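You operate a simulated robot arm through the tools that you are given. There is no shell and no other tool. Be economical: measure what you need, move in short steps, check, and stop when the job is done.

You run a simulated two-armed robot. Do the job below in one go: nothing can be reset, and whatever is moved stays where it is left.

TASK
Pick up the grey sleeve with one hand, pass it to the other hand and put it on the low shelf of the long grey bench. Take the white cap labelled "200" from the top of the core table and put it on the black table by the gate. The order is free.
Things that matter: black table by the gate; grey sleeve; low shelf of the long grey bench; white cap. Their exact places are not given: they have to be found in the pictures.

It is judged by the outcome, as a careful person would: the job done as asked, and still so three seconds after it is handed in. It fails if anything else is knocked over, pushed out of place, dropped, spilled or broken. Lids that push on must go on centred and level and be pressed home; caps that screw on are set level and turned clockwise until they are tight.

THE ROBOT
Two 7-joint arms with fingered hands on one trunk, on a base that drives. Base frame: it is fixed to the floor where the robot stands at the start and does not move with it; the origin is under the middle of the robot, x ahead of it, y to its left, z up; the surface under the hand at the start is at about z = 0.8. Lengths are in m, angles in degrees, forces in N, time in s.
The left shoulder is at the start at [0.151, 0.187, 0.952], the right one opposite. With the tool pointing down near the work surface each hand reaches from about 0.1 to 0.88 m from the robot's upright axis, wherever it stands, measured 20 degrees to its own side. Places, roughly: black table by the gate (19x21 cm) [-1.36, 1.34, 1.16]; low shelf of the long grey bench [3.4, 0.3, 0.2]. Payload 3.6 kg a hand.
The TCP of each hand is the grasp point between the finger pads, 0.026 m short of the fingertips. In the tool frame z runs along the fingers and y along their closing line. Largest opening 0.088 m; the body of the gripper starts 0.03 m behind the TCP. The gripper is a hand of 3 fingers: y runs from the thumb to the fingers, the wrist lies at [-0.017, -0.098, -0.164] in the tool frame, and closing takes about 1.5 s.
Orientation is told as [roll, pitch, yaw] about the base's x, y, z axes, in that order, counted from this pose: with the fingers straight down and the wrist toward the robot, the tool's x, y and z point along [0, 1, 0], [1, 0, 0] and [0, 0, -1] of the base frame.

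THE INTERFACE
- The arms move only by the tool servo_tool. It takes "left_targets", "right_targets" or both (then of equal length, played together; a hand with none holds still); each is a list of rows, each a list of 6 numbers: the shift along the base's x, y, z in mm, then the turn, a rotation vector about the base's x, y, z in degrees. In form: [[tx, ty, tz, wx, wy, wz], ...]. A call has 1 to 8 rows; each row shifts and turns the commanded pose from where the row before left it. "left_jaw" and "right_jaw" are, for a hand that has rows, the closure in counts, from 0 (fully open) to 255 (shut), set as the call begins (left out, the last holds). Rows are played at 5 a second. More than 0.05 m and 8.6 degrees between two rows, or a gripper value outside its range, and nothing of the call is played. A pose out of reach is approached as far as the arm can. The call stops where the force on the tool passes 40 N (or 10 N more than at its start, if that is more) or the arm is blocked; 0.2 s more then pass. The fingers move at their own pace (about 0.153 m/s each) and stop on an object; they squeeze with about 26 N. The grip force told is the motor's: it shows also when the fingers shut on nothing. Time passes only in rows, and 0.2 s behind the last, so rows that do not move let the fingers close. The reply holds the time, the measured pose of the TCP, the force on the tool along the base axes, the opening and the grip force, in the units named above and with some noise, with the torque about the TCP (base axes, N m) and any sound that the robot's microphone picked up.
- Cameras (640 x 400 px; columns grow to the right, rows downward): "scene" is now at [0.2684, -0.0355, 0.9043]; the picture's right is [-0.44, -0.90, 0.00], its down [0.25, -0.12, -0.96] and it looks along [0.86, -0.42, 0.28] (base axes); focal length 214 px, centre (320, 200). "left" rides on the left gripper at [-0.056, -0.08, -0.102] in its tool frame; the picture's right is [-0.73, -0.32, 0.60], its down [0.62, -0.67, 0.41] and it looks along [0.27, 0.68, 0.69] (tool axes); focal length 247 px, centre (320, 200). "right" rides on the right gripper at [0.056, -0.08, -0.102] in its tool frame; the picture's right is [-0.73, 0.32, -0.60], its down [-0.62, -0.66, 0.41] and it looks along [-0.27, 0.68, 0.69] (tool axes); focal length 247 px, centre (320, 200).
- snapshot(camera): a new picture of that camera. It takes no simulated time.
- move_column(by): slides the trunk up (or, below 0, down) by that many m; the arms and the scene camera ride with it, the base frame stays. It gives what a move gives, with no picture.
- steer(legs): drives the robot by 1 to 6 legs, each [ahead, left, turn to the left] in m, m and degrees, along the robot's own axes; the way and the turn of a leg run together, so that a leg with both is an arc; at most 1.5 m and 180 degrees a leg. The arms and the cameras ride along, it lands a little off, and it stops where it bumps. It gives what a move gives.
- hand_shape(shape, hand): the hand has 3 fingers and takes this shape, open, in about a second: jaw (thumb against the fingers, like two jaws); tri (thumb and two fingers); tip (a fingertip pinch); poke (one finger out to press); point (the index stretched); flat (the hand flat); cup (the hand cupped); fist (a fist). The gripper value then closes the fingers along that shape, each until it touches; the sizes above hold for jaw. It gives what a move gives, with no picture.
- turn_head(pan, tilt): turns the head with the scene camera to pan (to the left, within 60 degrees either way) and tilt (down, from -29 to 69), counted from straight ahead of the robot. It gives what a move gives.
- measure_at(camera, pixels): there is no depth. For up to 12 entries [column, row, z] of the newest picture of that camera ("zoom" is the newest enlarged one), the place [x, y] in the base frame at which the ray of that pixel passes the height z, good to about 0.002 m. It takes no simulated time.
- zoom(camera, box): a new picture of the part [left, top, right, bottom] of that camera's present view, enlarged. It takes no simulated time.
- job_done(): hands the job in; it is judged then, once.

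Work in short steps. Measure before you move; look again where a grasp or a placing could have gone wrong, and mend it. You have 110 turns and 100 pictures in all, those below and enlarged ones among them. Open the grippers and draw the arms clear of the work before you hand the job in, unless the task says otherwise; then end with one line.

The tools are called after "Call:" as name(argument=value, ...) on one line, values as JSON. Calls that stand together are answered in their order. servo_tool: Moves the arms, as the interface text tells. Its arguments: {"type":"object","properties":{"left_targets":{"type":"array","items":{"type":"array","items":{"type":"number"}}},"left_jaw":{"type":"number"},"right_targets":{"type":"array","items":{"type":"array","items":{"type":"number"}}},"right_jaw":{"type":"number"}},"required":[]} The other tools are called the same way: move_column (by) slides the trunk up or down; hand_shape (shape, hand) gives the hand a shape; steer (legs) drives the base; turn_head (pan, tilt) turns the head that bears the scene camera; snapshot (camera) takes a picture; measure_at (camera, pixels) gives the place at which the rays of pixels pass given heights; zoom (camera, box) takes an enlarged picture of a part of a camera's view; job_done () hands the job in.

At the start:

```text
time: 0.0
left_ee_pos: [0.5576, 0.0955, 1.2107]
left_ee_rot: [0.0, 0.0, 0.0]
left_wrist_force: [-0.5, 0.3, -0.1]
left_torque: [0.01, 0.0, -0.02]
left_width: 0.0878
left_gripper_force: 0.1
left_shape: jaw
right_ee_pos: [0.406, -0.4017, 1.112]
right_ee_rot: [-0.1, -0.1, 0.0]
right_wrist_force: [-0.5, -0.5, -0.4]
right_torque: [-0.01, -0.01, 0.0]
right_width: 0.0877
right_gripper_force: 0.1
right_shape: jaw
trunk travel left (down, up): [-0.1, 0.657]
robot x, y, heading: [0.0004, 0.0002, 0.1]
head pan, tilt: [-26.1, -16.2]
```

scene: 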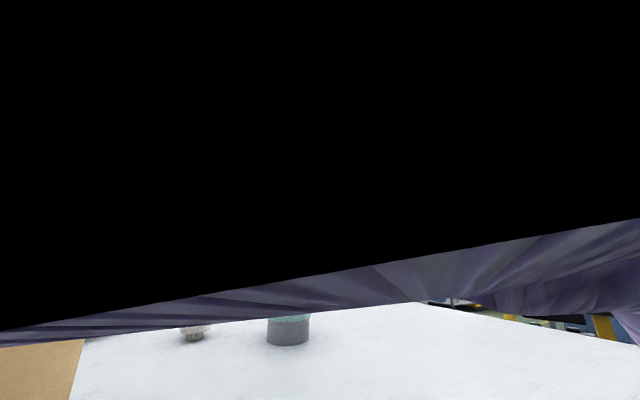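
right: 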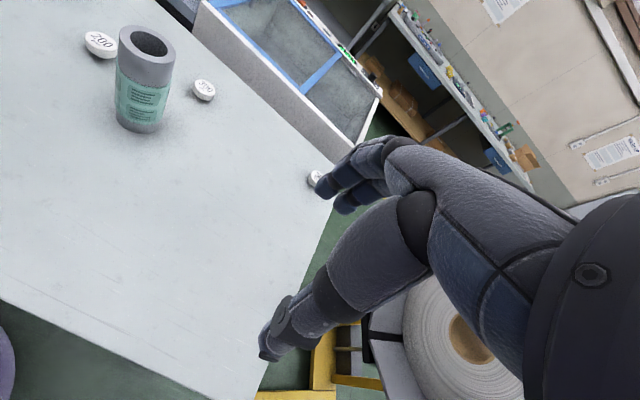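
left: 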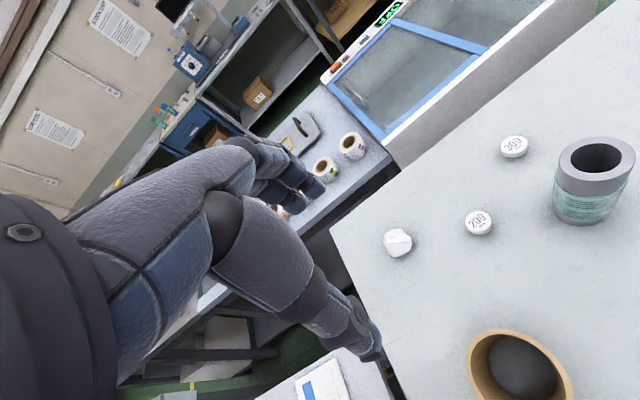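

The scene view is blocked by an arm; I turn the head down to see the table.

Call:
turn_head(pan=0, tilt=35)

Call:
snapshot(camera="scene")

Call:
zoom(camera="left", box=[360, 100, 640, 275])

```text
time: 1.2
left_ee_pos: [0.557, 0.095, 1.211]
left_ee_rot: [0.1, -0.1, -0.1]
left_wrist_force: [-0.1, 0.1, -0.6]
left_torque: [-0.01, 0.01, 0.04]
left_width: 0.0876
left_gripper_force: 0.0
left_shape: jaw
right_ee_pos: [0.4054, -0.4018, 1.1115]
right_ee_rot: [0.0, 0.1, 0.0]
right_wrist_force: [-0.1, -0.1, -0.4]
right_torque: [0.02, 0.04, -0.01]
right_width: 0.0876
right_gripper_force: 0.1
right_shape: jaw
trunk travel left (down, up): [-0.1, 0.657]
robot x, y, heading: [0.0005, 0.0012, -0.3]
head pan, tilt: [0.0, 35.0]
```

```text
96 pictures are left
```

scene: 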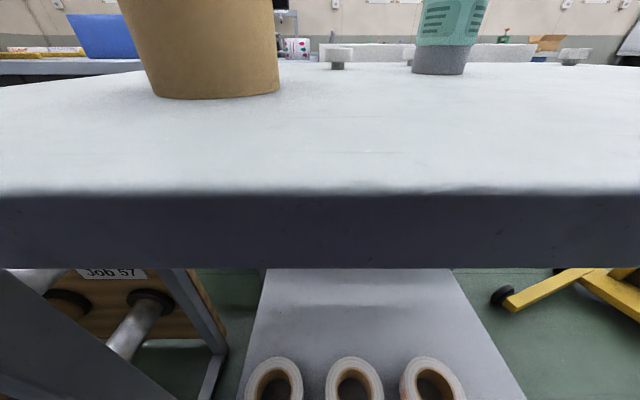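

```text
2.29 times, centred on (500, 188) of left
```

zoom: 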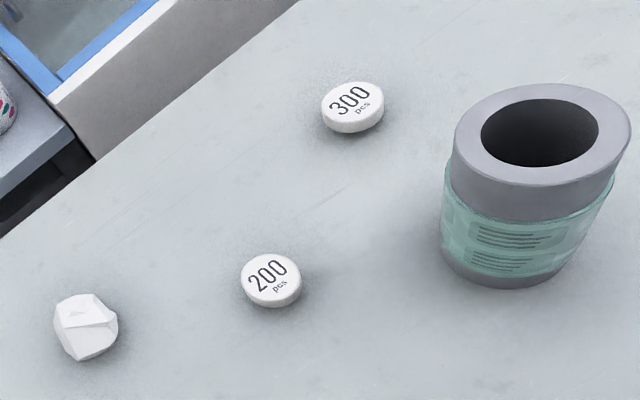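

I raise the trunk so that the head looks over the table.

Call:
move_column(by=0.4)

Call:
snapshot(camera="scene")

Call:
snapshot(camera="left")

Call:
snapshot(camera="right")

```text
time: 5.0
left_ee_pos: [0.5167, 0.0944, 1.6419]
left_ee_rot: [0.0, -3.4, 0.2]
left_wrist_force: [-1.2, -0.2, 0.0]
left_torque: [0.01, 0.01, 0.0]
left_width: 0.0879
left_gripper_force: 0.2
left_shape: jaw
right_ee_pos: [0.4059, -0.4013, 1.5103]
right_ee_rot: [0.0, 0.0, 0.0]
right_wrist_force: [0.0, 0.3, 0.9]
right_torque: [0.02, -0.03, 0.01]
right_width: 0.0878
right_gripper_force: 0.0
right_shape: jaw
trunk travel left (down, up): [-0.5, 0.257]
robot x, y, heading: [0.0016, -0.0034, 0.0]
head pan, tilt: [0.0, 35.0]
```

```text
94 pictures are left
```

scene: 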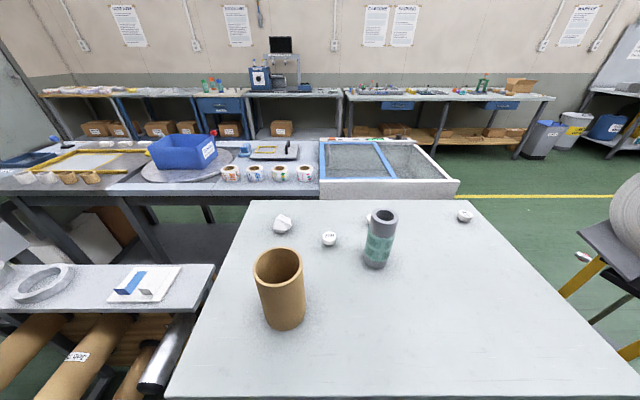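

```text
93 pictures are left
```

left: 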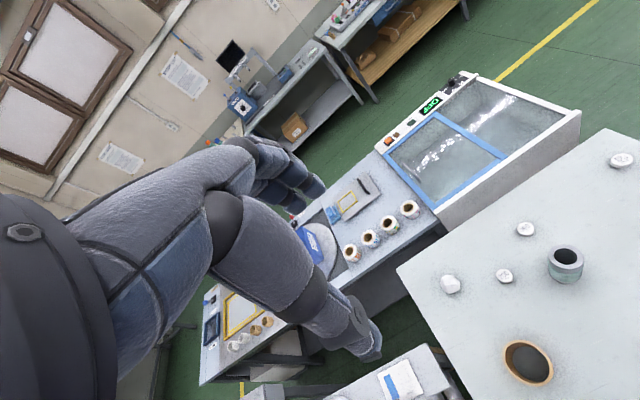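

```text
92 pictures are left
```

right: 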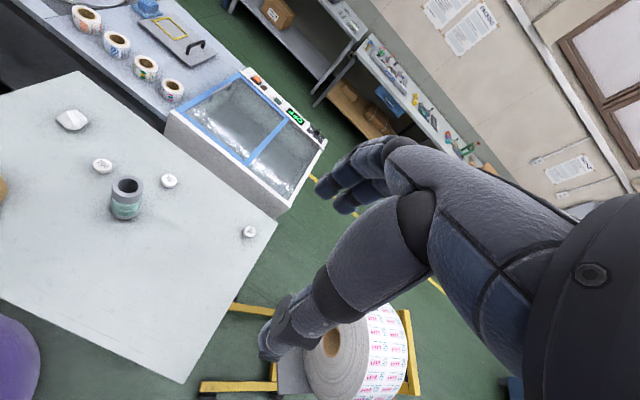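

The whole room shows: the cap "200" near (329,239), the sleeve base near (377,262). I measure them at table height guesses and zoom in.

Call:
zoom(camera="scene", box=[240, 200, 480, 350])

Call:
zoom(camera="scene", box=[160, 60, 400, 210])

Call:
measure_at(camera="scene", pixels=[[329, 239, 0.82], [377, 262, 0.8], [384, 214, 0.93], [280, 318, 0.8], [246, 201, 0.8], [165, 395, 0.8], [497, 201, 0.8], [283, 224, 0.82], [465, 215, 0.82], [370, 218, 0.82]])

Call:
measure_at(camera="right", pixels=[[102, 166, 0.82], [126, 185, 0.93], [126, 213, 0.8], [275, 220, 0.8], [185, 383, 0.8], [80, 70, 0.8]])

Call:
measure_at(camera="left", pixels=[[504, 275, 0.82], [567, 254, 0.93], [566, 279, 0.8], [397, 268, 0.8]])

```text
2.67 times, centred on (360, 275) of scene
```

zoom: 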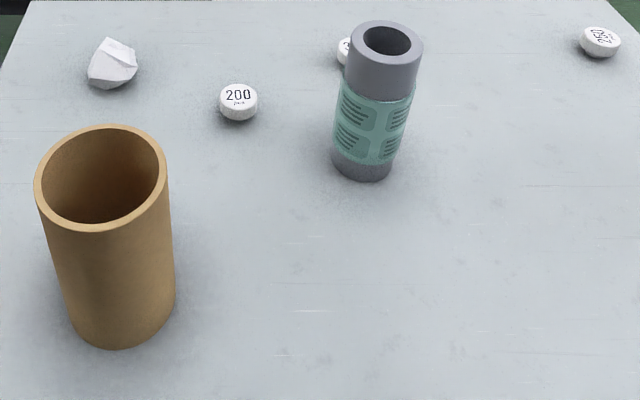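

```text
2.67 times, centred on (280, 135) of scene
```

zoom: 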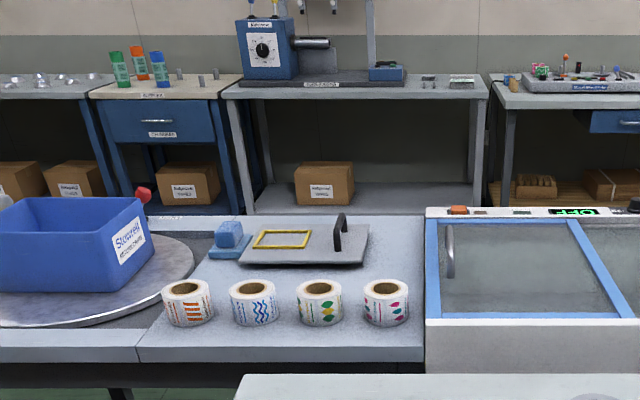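

```text
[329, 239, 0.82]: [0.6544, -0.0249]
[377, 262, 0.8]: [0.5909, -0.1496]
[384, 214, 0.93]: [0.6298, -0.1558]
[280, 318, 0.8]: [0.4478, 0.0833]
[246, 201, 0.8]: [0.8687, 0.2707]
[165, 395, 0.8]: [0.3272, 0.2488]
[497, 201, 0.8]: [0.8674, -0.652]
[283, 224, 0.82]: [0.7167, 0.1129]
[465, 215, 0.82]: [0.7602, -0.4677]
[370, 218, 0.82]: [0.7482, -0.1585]
```

```text
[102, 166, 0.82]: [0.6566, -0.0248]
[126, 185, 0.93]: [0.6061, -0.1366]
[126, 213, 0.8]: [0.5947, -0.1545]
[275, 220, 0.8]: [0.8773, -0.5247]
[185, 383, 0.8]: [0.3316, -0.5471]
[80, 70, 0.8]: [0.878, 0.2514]
```

```text
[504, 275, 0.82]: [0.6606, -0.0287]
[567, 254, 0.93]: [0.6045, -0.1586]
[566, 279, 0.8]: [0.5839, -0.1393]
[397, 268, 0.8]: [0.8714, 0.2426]
```

The bench with the grey low shelf and a carton is ahead past the work island; I look left and right before planning the drive.

Call:
turn_head(pan=60, tilt=20)

Call:
snapshot(camera="scene")

Call:
turn_head(pan=-55, tilt=25)

Call:
snapshot(camera="scene")

```text
time: 6.3
left_ee_pos: [0.5159, 0.095, 1.6427]
left_ee_rot: [-0.1, -3.4, -0.1]
left_wrist_force: [0.4, 0.9, -0.1]
left_torque: [0.0, 0.0, -0.03]
left_width: 0.0878
left_gripper_force: 0.0
left_shape: jaw
right_ee_pos: [0.4057, -0.401, 1.5117]
right_ee_rot: [0.0, 0.0, 0.0]
right_wrist_force: [-0.5, 0.3, 0.1]
right_torque: [-0.01, -0.05, -0.01]
right_width: 0.0877
right_gripper_force: 0.1
right_shape: jaw
trunk travel left (down, up): [-0.5, 0.257]
robot x, y, heading: [-0.0044, -0.0019, 0.0]
head pan, tilt: [60.0, 20.0]
```

```text
89 pictures are left
```

scene: 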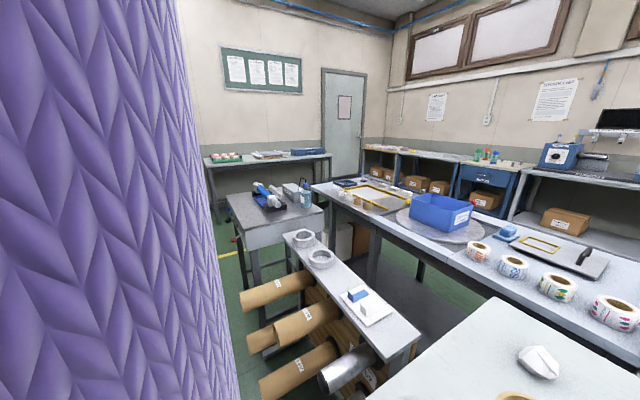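

```text
time: 8.3
left_ee_pos: [0.5161, 0.0962, 1.6431]
left_ee_rot: [0.0, -3.6, 0.0]
left_wrist_force: [-1.1, 0.2, 1.2]
left_torque: [-0.01, 0.0, 0.03]
left_width: 0.0877
left_gripper_force: 0.0
left_shape: jaw
right_ee_pos: [0.4071, -0.4013, 1.511]
right_ee_rot: [0.0, 0.0, 0.0]
right_wrist_force: [1.0, -0.3, 0.5]
right_torque: [0.0, 0.02, -0.02]
right_width: 0.0878
right_gripper_force: 0.0
right_shape: jaw
trunk travel left (down, up): [-0.5, 0.257]
robot x, y, heading: [0.0004, 0.0007, -0.2]
head pan, tilt: [-55.0, 25.0]
```

```text
88 pictures are left
```

scene: 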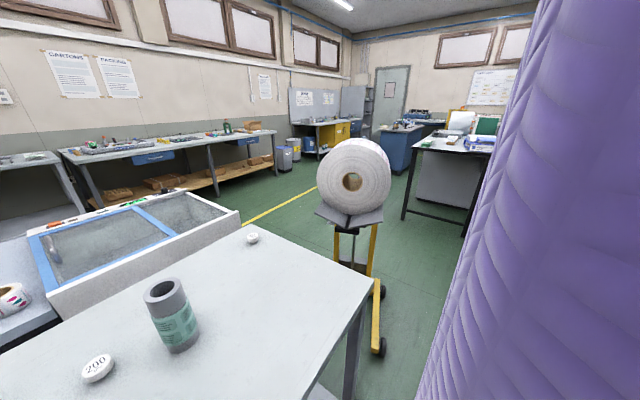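

Right side is clear of people; I bring the right hand above the sleeve (about [0.605,-0.15]) and shift the left hand outwards.

Call:
servo_tool(right_targets=[[25, 31, -28, 0, 0, 0], [25, 31, -28, 0, 0, 0], [25, 31, -28, 0, 0, 0], [25, 31, -28, 0, 0, 0], [25, 31, -28, 0, 0, 0], [25, 31, -28, 0, 0, 0], [25, 31, -28, 0, 0, 0], [25, 31, -28, 0, 0, 0]], left_targets=[[-10, 20, -20, 0, 0, 0], [-10, 20, -20, 0, 0, 0], [-10, 20, -20, 0, 0, 0], [-10, 20, -20, 0, 0, 0], [-10, 20, -20, 0, 0, 0], [-10, 20, -20, 0, 0, 0], [-10, 20, -20, 0, 0, 0], [-10, 20, -20, 0, 0, 0]])

Call:
turn_head(pan=0, tilt=35)

Call:
snapshot(camera="right")

Call:
snapshot(camera="scene")

```text
time: 10.1
left_ee_pos: [0.4357, 0.2559, 1.4846]
left_ee_rot: [0.0, -3.5, 0.0]
left_wrist_force: [-0.3, -0.5, -0.4]
left_torque: [0.0, -0.01, -0.02]
left_width: 0.0877
left_gripper_force: 0.1
left_shape: jaw
right_ee_pos: [0.5845, -0.1753, 1.289]
right_ee_rot: [0.0, -0.3, 0.0]
right_wrist_force: [0.4, -1.5, 0.9]
right_torque: [0.01, -0.02, -0.02]
right_width: 0.088
right_gripper_force: 0.1
right_shape: jaw
right hand out of reach, approached as far as the arm can: row 8
trunk travel left (down, up): [-0.5, 0.257]
robot x, y, heading: [-0.0027, 0.0028, 0.1]
head pan, tilt: [-55.0, 25.0]
```

```text
time: 11.3
left_ee_pos: [0.4368, 0.2548, 1.4831]
left_ee_rot: [-0.1, -3.5, 0.0]
left_wrist_force: [-0.1, 0.5, -0.4]
left_torque: [0.01, 0.0, 0.01]
left_width: 0.0878
left_gripper_force: 0.0
left_shape: jaw
right_ee_pos: [0.5843, -0.175, 1.2881]
right_ee_rot: [0.1, -0.2, 0.2]
right_wrist_force: [0.1, -0.1, 0.2]
right_torque: [0.01, -0.01, -0.03]
right_width: 0.0878
right_gripper_force: 0.1
right_shape: jaw
trunk travel left (down, up): [-0.5, 0.257]
robot x, y, heading: [0.0, 0.0005, -0.3]
head pan, tilt: [0.0, 35.0]
```

```text
87 pictures are left
```

right: 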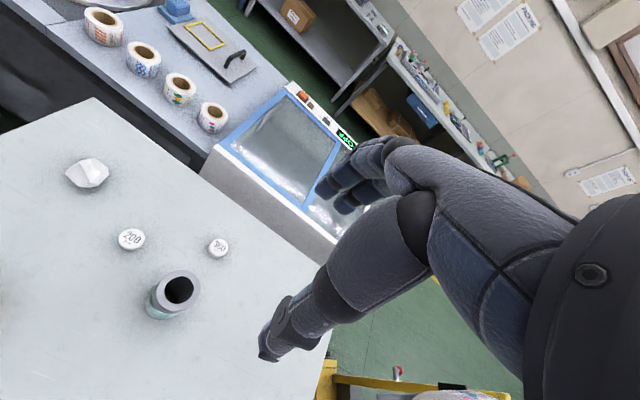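

```text
86 pictures are left
```

scene: 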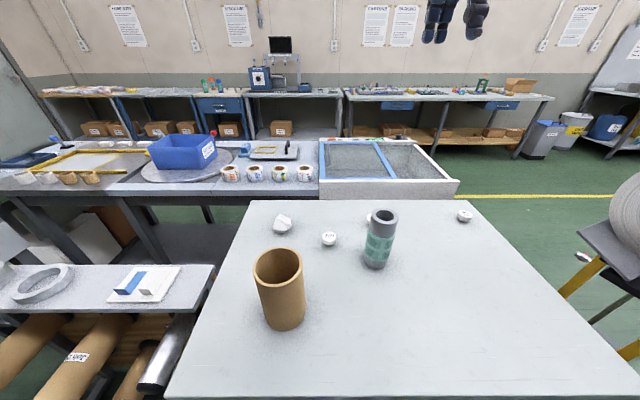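

I triangulate the sleeve's top hole, seen at (180,290) in the right view and (384,217) in the scene view, at several heights.

Call:
measure_at(camera="right", pixels=[[180, 290, 0.93], [180, 290, 0.95], [180, 290, 0.97], [131, 237, 0.82], [163, 310, 0.8]])

Call:
measure_at(camera="scene", pixels=[[384, 217, 0.93], [384, 217, 0.95], [384, 217, 0.97], [370, 217, 0.94], [398, 217, 0.94], [329, 236, 0.82]])

```text
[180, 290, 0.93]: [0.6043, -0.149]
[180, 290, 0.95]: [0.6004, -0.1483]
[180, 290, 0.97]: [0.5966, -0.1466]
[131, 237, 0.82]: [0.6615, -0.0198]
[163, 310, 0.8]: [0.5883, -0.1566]
```

```text
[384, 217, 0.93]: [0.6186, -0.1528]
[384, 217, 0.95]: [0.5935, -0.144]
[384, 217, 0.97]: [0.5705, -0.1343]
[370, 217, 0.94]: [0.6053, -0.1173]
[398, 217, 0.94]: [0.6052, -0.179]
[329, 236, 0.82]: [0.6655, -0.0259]
```

Sleeve axis ≈ (0.602,-0.148), top ≈ 0.945, diameter ≈ 0.06. I lower the right hand to about z 1.03 above it.

Call:
servo_tool(right_targets=[[0, 0, -45, 0, 0, 0], [0, 5, -45, 0, 0, 0], [5, 7, -45, 0, 0, 0], [6, 7, -45, 0, 0, 0], [6, 8, -45, 0, 0, 0], [0, 0, -25, 0, 0, 0], [0, 0, 0, 0, 0, 0]])

Call:
snapshot(camera="right")

Call:
snapshot(camera="scene")

```text
time: 12.9
left_ee_pos: [0.4367, 0.2561, 1.4834]
left_ee_rot: [0.0, -3.6, 0.0]
left_wrist_force: [-0.6, 0.3, 0.7]
left_torque: [-0.04, 0.0, 0.0]
left_width: 0.0877
left_gripper_force: 0.1
left_shape: jaw
right_ee_pos: [0.5361, -0.2231, 1.0949]
right_ee_rot: [0.1, 0.0, 0.1]
right_wrist_force: [0.2, 0.0, -0.3]
right_torque: [0.02, 0.03, -0.03]
right_width: 0.0876
right_gripper_force: 0.0
right_shape: jaw
right hand out of reach, approached as far as the arm can: row 1, 2, 3, 4, 5, 6
trunk travel left (down, up): [-0.5, 0.257]
robot x, y, heading: [0.0014, 0.0001, 0.1]
head pan, tilt: [0.0, 35.0]
```

```text
85 pictures are left
```

right: 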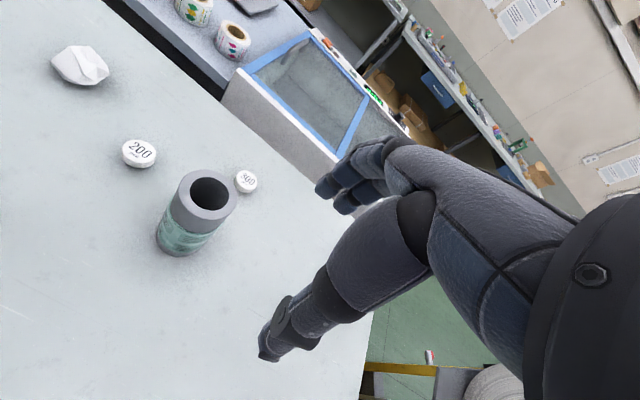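

```text
84 pictures are left
```

scene: 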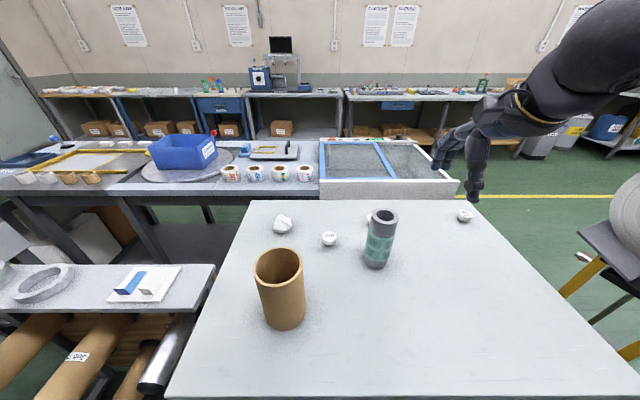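

Reach is short with the trunk this high; I raise the right hand and then lower the trunk by 0.25.

Call:
servo_tool(right_targets=[[-10, -10, 40, 0, 0, 0], [-10, -10, 40, 0, 0, 0], [-10, -10, 40, 0, 0, 0], [-10, -10, 40, 0, 0, 0], [0, 0, 40, 0, 0, 0], [0, 0, 40, 0, 0, 0], [0, 0, 0, 0, 0, 0]])

Call:
move_column(by=-0.25)

Call:
snapshot(camera="scene")

```text
time: 14.5
left_ee_pos: [0.4376, 0.2558, 1.4829]
left_ee_rot: [-0.1, -3.5, 0.1]
left_wrist_force: [-0.4, 0.9, 0.6]
left_torque: [-0.02, 0.03, -0.01]
left_width: 0.0877
left_gripper_force: 0.0
left_shape: jaw
right_ee_pos: [0.4961, -0.2625, 1.3345]
right_ee_rot: [0.0, 0.0, 0.2]
right_wrist_force: [-0.6, -0.2, 0.2]
right_torque: [0.0, -0.01, 0.01]
right_width: 0.0881
right_gripper_force: 0.1
right_shape: jaw
trunk travel left (down, up): [-0.5, 0.257]
robot x, y, heading: [0.001, -0.0009, 0.0]
head pan, tilt: [0.0, 35.0]
```

```text
time: 17.1
left_ee_pos: [0.4355, 0.2543, 1.2331]
left_ee_rot: [-0.1, -3.6, 0.0]
left_wrist_force: [0.5, -0.1, -1.5]
left_torque: [0.03, -0.02, 0.03]
left_width: 0.0877
left_gripper_force: 0.1
left_shape: jaw
right_ee_pos: [0.4937, -0.2634, 1.0841]
right_ee_rot: [0.0, -0.1, 0.1]
right_wrist_force: [-0.7, -0.7, -0.2]
right_torque: [-0.01, 0.01, 0.0]
right_width: 0.0877
right_gripper_force: 0.2
right_shape: jaw
trunk travel left (down, up): [-0.25, 0.507]
robot x, y, heading: [0.0006, -0.0016, 0.1]
head pan, tilt: [0.0, 35.0]
```

```text
83 pictures are left
```

scene: 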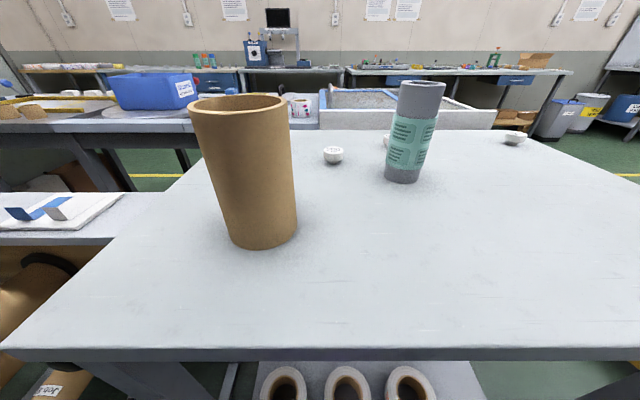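

Commands follow the measured pose. I move the right hand over the sleeve at z≈1.03.

Call:
servo_tool(right_targets=[[27, 29, 0, 0, 0, 0], [27, 29, 0, 0, 0, 0], [27, 29, 0, 0, 0, 0], [27, 28, 0, 0, 0, 0], [0, 0, -27, 0, 0, 0], [0, 0, -27, 0, 0, 0], [0, 0, 0, 0, 0, 0]])

Call:
snapshot(camera="right")

Call:
snapshot(camera="scene")

```text
time: 18.7
left_ee_pos: [0.436, 0.255, 1.2321]
left_ee_rot: [-0.1, -3.6, 0.1]
left_wrist_force: [0.6, -0.2, -0.3]
left_torque: [-0.01, 0.0, 0.02]
left_width: 0.0876
left_gripper_force: 0.0
left_shape: jaw
right_ee_pos: [0.6021, -0.1475, 1.0307]
right_ee_rot: [0.0, -0.1, -0.1]
right_wrist_force: [0.0, -0.4, -0.8]
right_torque: [0.0, 0.02, 0.0]
right_width: 0.0877
right_gripper_force: 0.0
right_shape: jaw
trunk travel left (down, up): [-0.25, 0.507]
robot x, y, heading: [-0.0003, 0.0001, -0.2]
head pan, tilt: [0.0, 35.0]
```

```text
82 pictures are left
```

right: 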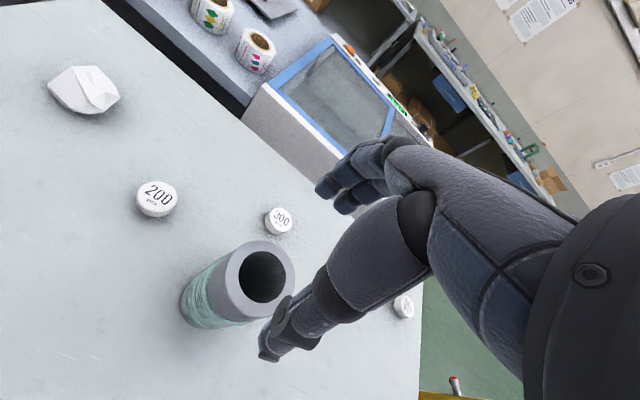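

```text
81 pictures are left
```

scene: 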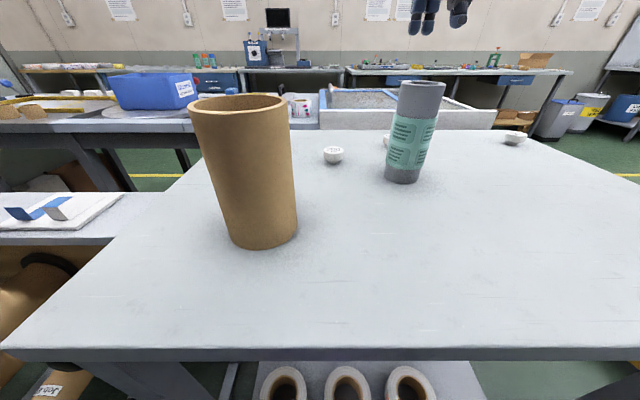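

The hole at (262,277) matches the predicted (263,273), so the hand is centred. I descend 105 mm to TCP z≈0.925.

Call:
servo_tool(right_targets=[[0, 0, -30, 0, 0, 0], [0, 0, -30, 0, 0, 0], [0, 0, -25, 0, 0, 0], [0, 0, -20, 0, 0, 0], [0, 0, 0, 0, 0, 0]])

Call:
zoom(camera="scene", box=[300, 0, 540, 200])

Call:
snapshot(camera="right")

```text
time: 19.9
left_ee_pos: [0.4349, 0.2558, 1.2335]
left_ee_rot: [0.1, -3.6, 0.0]
left_wrist_force: [-0.2, 0.7, 1.1]
left_torque: [-0.04, 0.03, 0.02]
left_width: 0.0878
left_gripper_force: 0.0
left_shape: jaw
right_ee_pos: [0.6021, -0.147, 0.9282]
right_ee_rot: [0.1, -0.3, 0.1]
right_wrist_force: [-3.7, -1.3, 11.5]
right_torque: [-0.02, 0.23, 0.04]
right_width: 0.0881
right_gripper_force: 0.0
right_shape: jaw
trunk travel left (down, up): [-0.25, 0.507]
robot x, y, heading: [-0.0027, 0.0003, 0.0]
head pan, tilt: [0.0, 35.0]
```

```text
2.00 times, centred on (420, 100) of scene
```

zoom: 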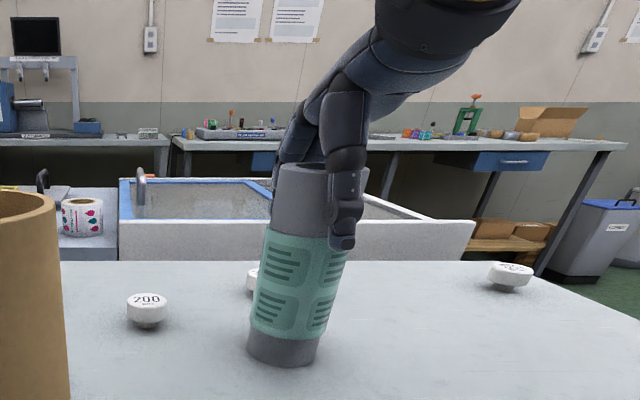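

```text
79 pictures are left
```

right: 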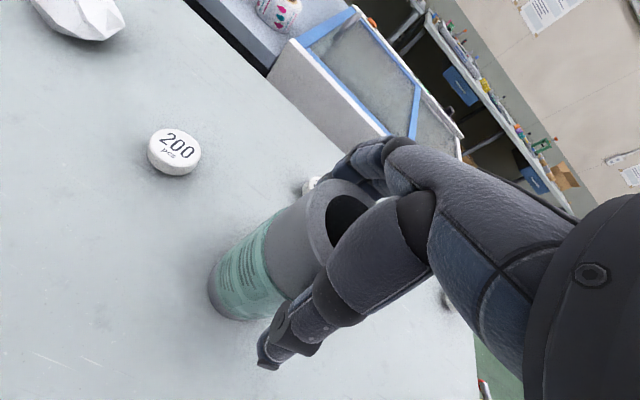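

A light touch (11.5 N up) as the palm meets the rim. I back up 6 mm and close the right hand.

Call:
servo_tool(right_targets=[[0, 0, 6, 0, 0, 0]])

Call:
servo_tool(right_targets=[[0, 0, 0, 0, 0, 0], [0, 0, 0, 0, 0, 0], [0, 0, 0, 0, 0, 0], [0, 0, 0, 0, 0, 0], [0, 0, 0, 0, 0, 0], [0, 0, 0, 0, 0, 0], [0, 0, 0, 0, 0, 0], [0, 0, 0, 0, 0, 0]], right_jaw=255)

Call:
zoom(camera="scene", box=[300, 0, 540, 200])

```text
time: 20.3
left_ee_pos: [0.4361, 0.2546, 1.2338]
left_ee_rot: [0.0, -3.5, 0.1]
left_wrist_force: [-0.3, 0.3, 0.6]
left_torque: [0.01, 0.06, 0.04]
left_width: 0.0875
left_gripper_force: 0.0
left_shape: jaw
right_ee_pos: [0.6027, -0.1468, 0.9301]
right_ee_rot: [-0.1, 0.3, 0.0]
right_wrist_force: [-2.5, 0.6, 1.5]
right_torque: [0.01, 0.02, 0.0]
right_width: 0.0878
right_gripper_force: 0.1
right_shape: jaw
trunk travel left (down, up): [-0.25, 0.507]
robot x, y, heading: [-0.0002, -0.0014, -0.0]
head pan, tilt: [0.0, 35.0]
```

```text
time: 22.1
left_ee_pos: [0.4365, 0.2538, 1.2319]
left_ee_rot: [0.0, -3.5, 0.0]
left_wrist_force: [-0.1, 0.1, -1.1]
left_torque: [-0.02, 0.02, 0.02]
left_width: 0.0877
left_gripper_force: 0.1
left_shape: jaw
right_ee_pos: [0.6029, -0.1468, 0.9314]
right_ee_rot: [0.1, 0.0, 0.0]
right_wrist_force: [1.7, 1.0, 1.5]
right_torque: [-0.01, -0.44, 0.01]
right_width: 0.0677
right_gripper_force: 25.7
right_shape: jaw
trunk travel left (down, up): [-0.25, 0.507]
robot x, y, heading: [-0.0036, -0.0001, -0.1]
head pan, tilt: [0.0, 35.0]
```

```text
2.00 times, centred on (420, 100) of scene
```

zoom: 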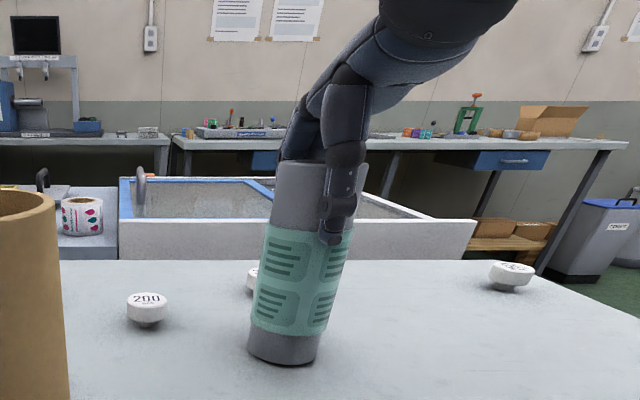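

Gripped (0.068 m, 25.7 N). I lift the sleeve 170 mm straight up.

Call:
servo_tool(right_targets=[[0, 0, 15, 0, 0, 0], [0, 0, 30, 0, 0, 0], [0, 0, 40, 0, 0, 0], [-10, -10, 40, 0, 0, 0], [-20, -10, 40, 0, 0, 0], [0, 0, 0, 0, 0, 0]])

Call:
snapshot(camera="right")

Call:
snapshot(camera="scene")

```text
time: 23.5
left_ee_pos: [0.4373, 0.2548, 1.2322]
left_ee_rot: [0.0, -3.4, 0.0]
left_wrist_force: [0.5, 0.3, -0.3]
left_torque: [-0.01, -0.03, -0.02]
left_width: 0.0878
left_gripper_force: 0.1
left_shape: jaw
right_ee_pos: [0.5732, -0.1669, 1.0966]
right_ee_rot: [-0.1, 0.1, 0.0]
right_wrist_force: [-0.6, -0.7, -4.3]
right_torque: [0.05, 0.02, 0.0]
right_width: 0.0676
right_gripper_force: 25.9
right_shape: jaw
trunk travel left (down, up): [-0.25, 0.507]
robot x, y, heading: [-0.0019, -0.0024, 0.0]
head pan, tilt: [0.0, 35.0]
```

```text
77 pictures are left
```

right: 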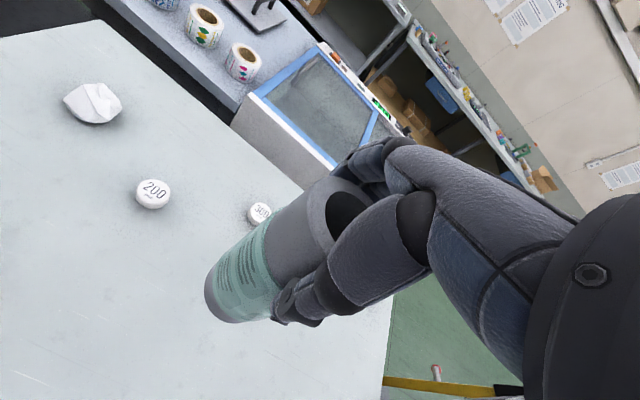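

```text
76 pictures are left
```

scene: 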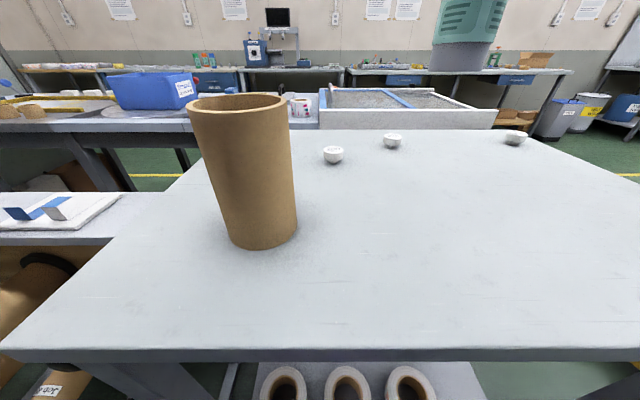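

The sleeve is held firmly. To test whether a sideways left grasp can later reach the low shelf, I raise the trunk fully (same relative geometry as the trunk at its lowest) and start rolling the left hand -90° about x.

Call:
move_column(by=0.5)

Call:
servo_tool(left_targets=[[0, 10, -20, -8.5, 0, 0], [0, 10, -20, -8.5, 0, 0], [0, 10, -20, -8.5, 0, 0], [0, 10, -20, -8.5, 0, 0], [0, 10, -20, -8.5, 0, 0], [0, 10, -20, -8.5, 0, 0], [0, 10, -20, -8.5, 0, 0], [0, 10, -20, -8.5, 0, 0]])

Call:
turn_head(pan=10, tilt=20)

Call:
snapshot(camera="scene")

```text
refused: 0.5 is not a number from -0.4 to 0.4
```

```text
time: 25.3
left_ee_pos: [0.4379, 0.3351, 1.0707]
left_ee_rot: [-68.2, -1.3, 3.5]
left_wrist_force: [0.0, -0.4, -0.4]
left_torque: [-0.02, -0.03, 0.01]
left_width: 0.0877
left_gripper_force: 0.1
left_shape: jaw
right_ee_pos: [0.5724, -0.168, 1.0967]
right_ee_rot: [-0.1, 0.1, 0.1]
right_wrist_force: [0.1, 0.6, -3.6]
right_torque: [-0.01, 0.01, -0.01]
right_width: 0.0675
right_gripper_force: 26.2
right_shape: jaw
trunk travel left (down, up): [-0.25, 0.507]
robot x, y, heading: [0.0014, 0.0009, 0.1]
head pan, tilt: [0.0, 35.0]
```

```text
time: 26.1
left_ee_pos: [0.4371, 0.3358, 1.0705]
left_ee_rot: [-67.9, -1.3, 3.4]
left_wrist_force: [-0.2, 0.3, 0.2]
left_torque: [-0.01, -0.01, 0.01]
left_width: 0.0878
left_gripper_force: 0.2
left_shape: jaw
right_ee_pos: [0.5739, -0.1682, 1.0971]
right_ee_rot: [-0.1, 0.0, 0.0]
right_wrist_force: [-0.3, -0.2, -4.8]
right_torque: [0.02, 0.01, -0.04]
right_width: 0.0673
right_gripper_force: 25.9
right_shape: jaw
trunk travel left (down, up): [-0.25, 0.507]
robot x, y, heading: [-0.0011, -0.0015, 0.0]
head pan, tilt: [10.0, 20.0]
```

```text
75 pictures are left
```

scene: 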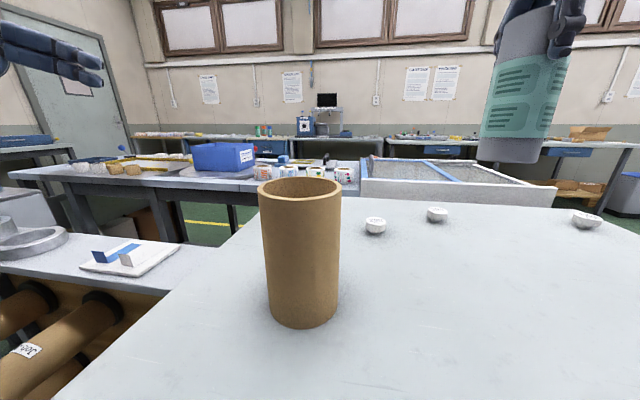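

The roll works. I raise the trunk in two steps.

Call:
move_column(by=0.4)

Call:
move_column(by=0.105)

Call:
servo_tool(left_targets=[[0, 0, -45, -8, 0, 0], [0, 0, -45, -8, 0, 0], [0, 0, -45, -6, 0, 0], [0, 0, -45, 0, 0, 0], [0, 0, -45, 0, 0, 0], [0, 0, -45, 0, 0, 0], [0, 0, -45, 0, 0, 0], [0, 0, -45, 0, 0, 0]])

Call:
turn_head(pan=25, tilt=30)

Call:
snapshot(camera="scene")

```text
time: 29.9
left_ee_pos: [0.4373, 0.3367, 1.4726]
left_ee_rot: [-68.1, -1.3, 3.3]
left_wrist_force: [-0.6, -0.1, 0.3]
left_torque: [-0.02, 0.0, -0.02]
left_width: 0.0877
left_gripper_force: 0.1
left_shape: jaw
right_ee_pos: [0.5628, -0.168, 1.5108]
right_ee_rot: [0.0, -1.5, 0.1]
right_wrist_force: [-0.7, 0.8, -4.4]
right_torque: [0.0, -0.01, 0.01]
right_width: 0.0675
right_gripper_force: 26.0
right_shape: jaw
trunk travel left (down, up): [-0.65, 0.107]
robot x, y, heading: [0.0029, -0.0002, -0.2]
head pan, tilt: [10.0, 20.0]
```

```text
time: 31.3
left_ee_pos: [0.4379, 0.3349, 1.5774]
left_ee_rot: [-68.0, -1.2, 3.3]
left_wrist_force: [0.3, 1.1, -0.4]
left_torque: [0.02, -0.01, 0.01]
left_width: 0.0873
left_gripper_force: 0.1
left_shape: jaw
right_ee_pos: [0.562, -0.1697, 1.617]
right_ee_rot: [0.1, -1.6, 0.2]
right_wrist_force: [0.3, 0.3, -4.2]
right_torque: [0.0, 0.02, -0.02]
right_width: 0.0674
right_gripper_force: 26.1
right_shape: jaw
trunk travel left (down, up): [-0.755, 0.002]
robot x, y, heading: [-0.0004, 0.0014, -0.3]
head pan, tilt: [10.0, 20.0]
```

```text
time: 33.1
left_ee_pos: [0.437, 0.3337, 1.2168]
left_ee_rot: [-90.0, 0.0, 3.5]
left_wrist_force: [0.3, -0.5, -0.4]
left_torque: [0.0, -0.03, -0.03]
left_width: 0.0875
left_gripper_force: 0.1
left_shape: jaw
right_ee_pos: [0.5633, -0.1682, 1.615]
right_ee_rot: [0.2, -1.7, 0.1]
right_wrist_force: [0.7, 0.7, -5.6]
right_torque: [0.02, -0.01, -0.01]
right_width: 0.0671
right_gripper_force: 26.2
right_shape: jaw
trunk travel left (down, up): [-0.755, 0.002]
robot x, y, heading: [0.0019, 0.0018, -0.0]
head pan, tilt: [10.0, 20.0]
```

```text
time: 33.8
left_ee_pos: [0.435, 0.3338, 1.2166]
left_ee_rot: [-90.0, 0.2, 3.6]
left_wrist_force: [0.2, 0.3, 0.2]
left_torque: [0.02, 0.02, 0.01]
left_width: 0.0878
left_gripper_force: 0.1
left_shape: jaw
right_ee_pos: [0.5616, -0.1685, 1.6164]
right_ee_rot: [0.0, -1.7, 0.1]
right_wrist_force: [-1.0, 1.1, -4.4]
right_torque: [-0.05, -0.01, -0.01]
right_width: 0.0673
right_gripper_force: 26.3
right_shape: jaw
trunk travel left (down, up): [-0.755, 0.002]
robot x, y, heading: [0.002, -0.0008, -0.1]
head pan, tilt: [25.0, 30.0]
```

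```text
74 pictures are left
```

scene: 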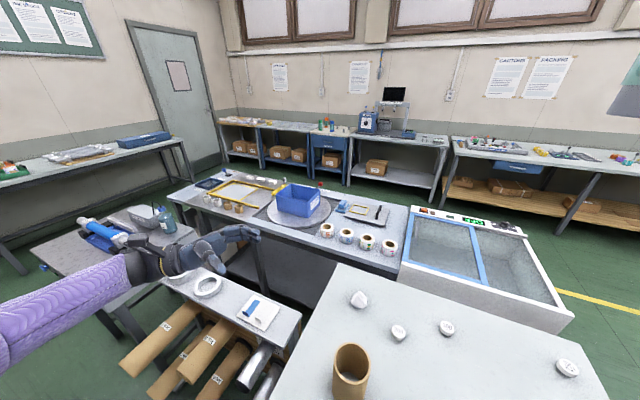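

Left hand sideways works at this height (equivalent shelf z 0.46). I push on downward and forward to equivalent z≈0.26.

Call:
servo_tool(left_targets=[[15, 0, -35, 0, 0, -3.5], [15, 0, -35, 0, 0, 0], [15, 0, -35, 0, 0, 0], [15, 0, -35, 0, 0, 0], [15, 0, -35, 0, 0, 0], [15, 0, -20, 0, 0, 0], [15, 0, 0, 0, 0, 0]])

Call:
snapshot(camera="scene")

```text
time: 35.4
left_ee_pos: [0.4569, 0.3155, 1.1837]
left_ee_rot: [-89.9, 0.0, 0.0]
left_wrist_force: [-0.4, 0.7, 0.3]
left_torque: [-0.03, 0.0, 0.0]
left_width: 0.0881
left_gripper_force: 0.1
left_shape: jaw
left hand out of reach, approached as far as the arm can: row 1, 2, 3, 4, 5, 6, 7
right_ee_pos: [0.5628, -0.1694, 1.6155]
right_ee_rot: [0.1, -1.6, 0.1]
right_wrist_force: [0.3, -0.5, -3.6]
right_torque: [-0.03, -0.01, 0.01]
right_width: 0.0676
right_gripper_force: 25.6
right_shape: jaw
trunk travel left (down, up): [-0.755, 0.002]
robot x, y, heading: [-0.0031, -0.0004, 0.0]
head pan, tilt: [25.0, 30.0]
```

```text
73 pictures are left
```

scene: 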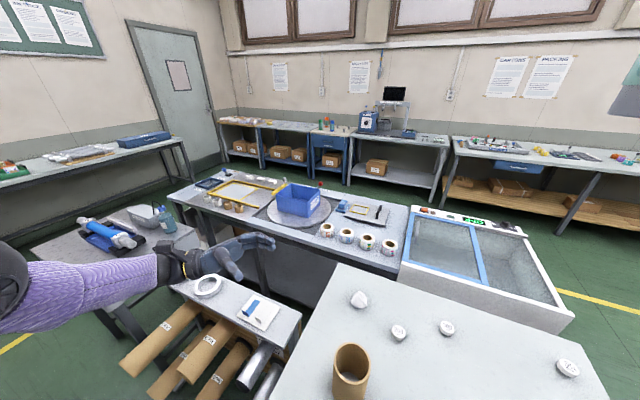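

Sideways grasp is limited to equivalent z≈0.43. I test a more downward tilt (roll -30°), still with a level closing line, going lower.

Call:
servo_tool(left_targets=[[0, 0, 0, 8.5, 0, 0], [0, 0, 0, 8.5, 0, 0], [0, 0, 0, 8.5, 0, 0], [0, 0, 0, 8.5, 0, 0], [0, 0, 0, 8.5, 0, 0], [0, 0, 0, 8.5, 0, 0], [0, 0, 0, 8.5, 0, 0], [0, 0, 0, 0, 0, 0]])

Call:
servo_tool(left_targets=[[10, 0, -30, 0, 0, 0], [10, 0, -30, 0, 0, 0], [10, 0, -30, 0, 0, 0], [10, 0, -30, 0, 0, 0], [0, 0, -30, 0, 0, 0]])

```text
time: 37.2
left_ee_pos: [0.4545, 0.3171, 1.1858]
left_ee_rot: [-30.4, 0.0, 0.1]
left_wrist_force: [0.6, 0.4, 0.1]
left_torque: [0.01, 0.0, -0.02]
left_width: 0.088
left_gripper_force: 0.1
left_shape: jaw
right_ee_pos: [0.5631, -0.169, 1.616]
right_ee_rot: [0.1, -1.5, 0.2]
right_wrist_force: [-0.4, -0.2, -4.0]
right_torque: [-0.05, 0.0, 0.0]
right_width: 0.0674
right_gripper_force: 26.3
right_shape: jaw
trunk travel left (down, up): [-0.755, 0.002]
robot x, y, heading: [-0.0044, 0.0019, 0.1]
head pan, tilt: [25.0, 30.0]
```

```text
time: 38.4
left_ee_pos: [0.4956, 0.3145, 1.0368]
left_ee_rot: [-30.4, 0.2, 0.1]
left_wrist_force: [-0.7, -0.1, 0.9]
left_torque: [-0.04, -0.01, -0.01]
left_width: 0.0879
left_gripper_force: 0.0
left_shape: jaw
right_ee_pos: [0.5645, -0.1687, 1.6148]
right_ee_rot: [0.1, -1.6, 0.2]
right_wrist_force: [0.0, 0.6, -4.5]
right_torque: [-0.03, 0.03, -0.04]
right_width: 0.0673
right_gripper_force: 25.7
right_shape: jaw
trunk travel left (down, up): [-0.755, 0.002]
robot x, y, heading: [-0.0, 0.0006, -0.1]
head pan, tilt: [25.0, 30.0]
```

Roll -30° reaches equivalent z 0.28 at x 0.50 easily. I test further forward and roll -45°.

Call:
servo_tool(left_targets=[[0, 0, 0, -8, 0, 0], [0, 0, 0, -7, 0, 0], [0, 0, 0, 0, 0, 0]])

Call:
servo_tool(left_targets=[[25, 0, 0, 0, 0, 0], [25, 0, 0, 0, 0, 0], [25, 0, 0, 0, 0, 0], [25, 0, 0, 0, 0, 0]])

Call:
snapshot(camera="scene")

```text
time: 39.2
left_ee_pos: [0.475, 0.2859, 1.0559]
left_ee_rot: [-45.5, 0.0, 0.1]
left_wrist_force: [1.1, 0.2, -0.3]
left_torque: [0.0, -0.01, 0.0]
left_width: 0.0879
left_gripper_force: 0.1
left_shape: jaw
left hand out of reach, approached as far as the arm can: row 1, 2
right_ee_pos: [0.5613, -0.1694, 1.6169]
right_ee_rot: [0.0, -1.6, 0.1]
right_wrist_force: [-0.1, -0.3, -4.4]
right_torque: [-0.04, 0.03, -0.03]
right_width: 0.0676
right_gripper_force: 26.0
right_shape: jaw
trunk travel left (down, up): [-0.755, 0.002]
robot x, y, heading: [-0.0029, -0.0037, -0.3]
head pan, tilt: [25.0, 30.0]
```

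```text
time: 40.2
left_ee_pos: [0.5181, 0.2498, 1.0804]
left_ee_rot: [-45.3, 0.1, 0.2]
left_wrist_force: [0.0, -0.7, 0.0]
left_torque: [-0.01, 0.02, 0.03]
left_width: 0.0879
left_gripper_force: 0.0
left_shape: jaw
left hand out of reach, approached as far as the arm can: row 1, 2, 3, 4
right_ee_pos: [0.5618, -0.1687, 1.6165]
right_ee_rot: [0.0, -1.5, 0.0]
right_wrist_force: [0.4, 0.0, -3.5]
right_torque: [-0.01, -0.01, 0.01]
right_width: 0.0669
right_gripper_force: 26.0
right_shape: jaw
trunk travel left (down, up): [-0.755, 0.002]
robot x, y, heading: [0.0, 0.0008, -0.2]
head pan, tilt: [25.0, 30.0]
```

```text
72 pictures are left
```

scene: 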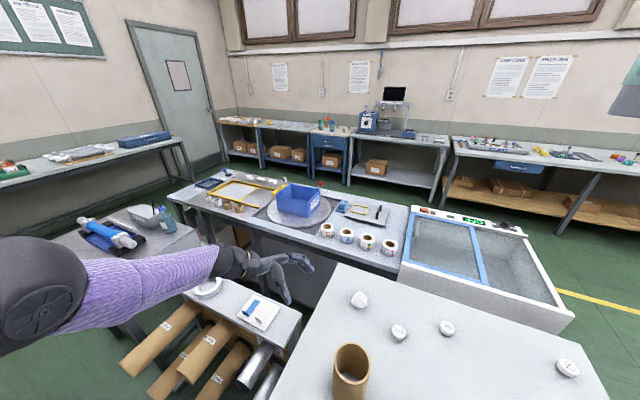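

I test yawing this tilted pose +48° (fingers heading forward-right) to see whether it extends low reach.

Call:
servo_tool(left_targets=[[0, 5, 5, 0, 0, 8], [0, 5, 5, 0, 0, 8], [0, 5, 5, 0, 0, 8], [0, 5, 0, 0, 0, 8], [0, 5, 0, 0, 0, 8], [0, 5, 0, 0, 0, 8], [0, 0, 0, 0, 0, 0]])

Call:
servo_tool(left_targets=[[0, 0, -25, 0, 0, 0], [0, 0, -25, 0, 0, 0], [10, 0, 0, 0, 0, 0], [10, 0, 0, 0, 0, 0], [10, 0, 0, 0, 0, 0]])

```text
time: 41.8
left_ee_pos: [0.5175, 0.2849, 1.0942]
left_ee_rot: [-45.1, -0.4, 48.1]
left_wrist_force: [0.3, -0.1, -0.8]
left_torque: [-0.01, 0.0, -0.04]
left_width: 0.0877
left_gripper_force: 0.0
left_shape: jaw
right_ee_pos: [0.5608, -0.1687, 1.6164]
right_ee_rot: [0.1, -1.6, 0.1]
right_wrist_force: [0.4, -0.5, -4.8]
right_torque: [-0.04, 0.0, 0.05]
right_width: 0.0674
right_gripper_force: 26.0
right_shape: jaw
trunk travel left (down, up): [-0.755, 0.002]
robot x, y, heading: [0.0019, -0.001, -0.1]
head pan, tilt: [25.0, 30.0]
```

```text
time: 43.0
left_ee_pos: [0.5469, 0.281, 1.0445]
left_ee_rot: [-45.4, 0.1, 48.1]
left_wrist_force: [-0.1, -0.1, -0.4]
left_torque: [-0.03, 0.0, 0.03]
left_width: 0.0881
left_gripper_force: 0.2
left_shape: jaw
right_ee_pos: [0.5632, -0.1678, 1.6159]
right_ee_rot: [0.1, -1.6, 0.0]
right_wrist_force: [0.7, 0.2, -3.9]
right_torque: [0.0, 0.05, 0.05]
right_width: 0.0671
right_gripper_force: 26.3
right_shape: jaw
trunk travel left (down, up): [-0.755, 0.002]
robot x, y, heading: [-0.0002, 0.0014, -0.0]
head pan, tilt: [25.0, 30.0]
```

Yaw +48° gives clear reach (x 0.547, equivalent z 0.29). I test a flatter tilt (-69°) about the closing line and a bit lower.

Call:
servo_tool(left_targets=[[0, 0, 0, -5.35, -5.95, 0], [0, 0, 0, -5.35, -5.95, 0], [0, 0, 0, -5.35, -5.95, 0], [0, 0, -20, 0, 0, 0], [0, 0, -15, 0, 0, 0]])

Call:
snapshot(camera="scene")

```text
time: 44.2
left_ee_pos: [0.5524, 0.2771, 1.0857]
left_ee_rot: [-69.5, 0.0, 48.1]
left_wrist_force: [0.1, -0.2, -0.4]
left_torque: [-0.02, 0.01, 0.01]
left_width: 0.0879
left_gripper_force: 0.0
left_shape: jaw
left hand out of reach, approached as far as the arm can: row 1, 2, 3, 4, 5
right_ee_pos: [0.5605, -0.1693, 1.6169]
right_ee_rot: [0.1, -1.6, 0.1]
right_wrist_force: [0.7, 0.2, -3.2]
right_torque: [-0.02, 0.0, 0.02]
right_width: 0.0674
right_gripper_force: 26.0
right_shape: jaw
trunk travel left (down, up): [-0.755, 0.002]
robot x, y, heading: [-0.0018, -0.0032, -0.0]
head pan, tilt: [25.0, 30.0]
```

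```text
71 pictures are left
```

scene: 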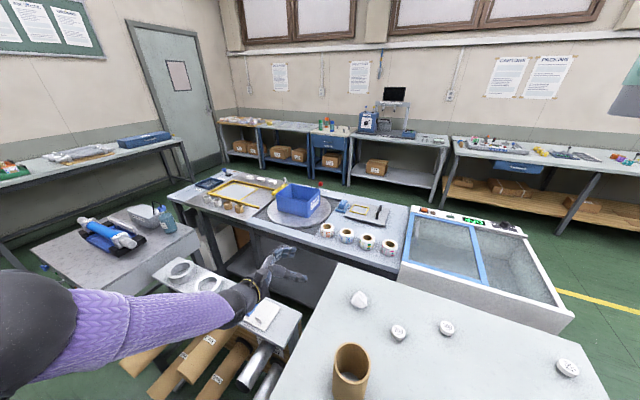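

A tilted grip would foul the palm on a long sleeve, so a top grip by the left hand is better. I test top-down (roll ≈0, yaw 48) at equivalent shelf height 0.33.

Call:
servo_tool(left_targets=[[0, 0, 5, 5.7, 6.3, 0], [0, 0, 5, 5.7, 6.3, 0], [0, 0, 0, 5.7, 6.3, 0], [0, 0, 0, 5.7, 6.3, 0], [0, 0, 0, 5.7, 6.3, 0], [0, 0, 0, 5.7, 6.3, 0], [0, 0, 0, 5.7, 6.3, 0], [0, 0, 0, 5.7, 6.3, 0]])

Call:
servo_tool(left_targets=[[0, 0, -5, 0, 0, 0], [10, 0, 0, 0, 0, 0], [10, 0, 0, 0, 0, 0], [10, 0, 0, 0, 0, 0]])

```text
time: 46.0
left_ee_pos: [0.5541, 0.2728, 1.0951]
left_ee_rot: [-1.6, 0.0, 48.0]
left_wrist_force: [-0.3, -0.3, 0.4]
left_torque: [0.03, -0.01, 0.0]
left_width: 0.0878
left_gripper_force: 0.1
left_shape: jaw
right_ee_pos: [0.5616, -0.1707, 1.6159]
right_ee_rot: [0.1, -1.5, 0.1]
right_wrist_force: [-0.2, 0.1, -4.2]
right_torque: [0.0, 0.02, 0.0]
right_width: 0.0672
right_gripper_force: 26.1
right_shape: jaw
trunk travel left (down, up): [-0.755, 0.002]
robot x, y, heading: [-0.0008, 0.0039, 0.2]
head pan, tilt: [25.0, 30.0]
```

```text
time: 47.0
left_ee_pos: [0.582, 0.2796, 1.0893]
left_ee_rot: [-1.5, -0.1, 48.1]
left_wrist_force: [0.7, 0.0, 0.0]
left_torque: [-0.03, 0.01, 0.03]
left_width: 0.0881
left_gripper_force: 0.2
left_shape: jaw
right_ee_pos: [0.5633, -0.1691, 1.6168]
right_ee_rot: [0.1, -1.6, 0.1]
right_wrist_force: [-0.4, -0.3, -4.4]
right_torque: [-0.05, 0.04, 0.06]
right_width: 0.0671
right_gripper_force: 26.0
right_shape: jaw
trunk travel left (down, up): [-0.755, 0.002]
robot x, y, heading: [-0.0014, 0.0011, 0.2]
head pan, tilt: [25.0, 30.0]
```

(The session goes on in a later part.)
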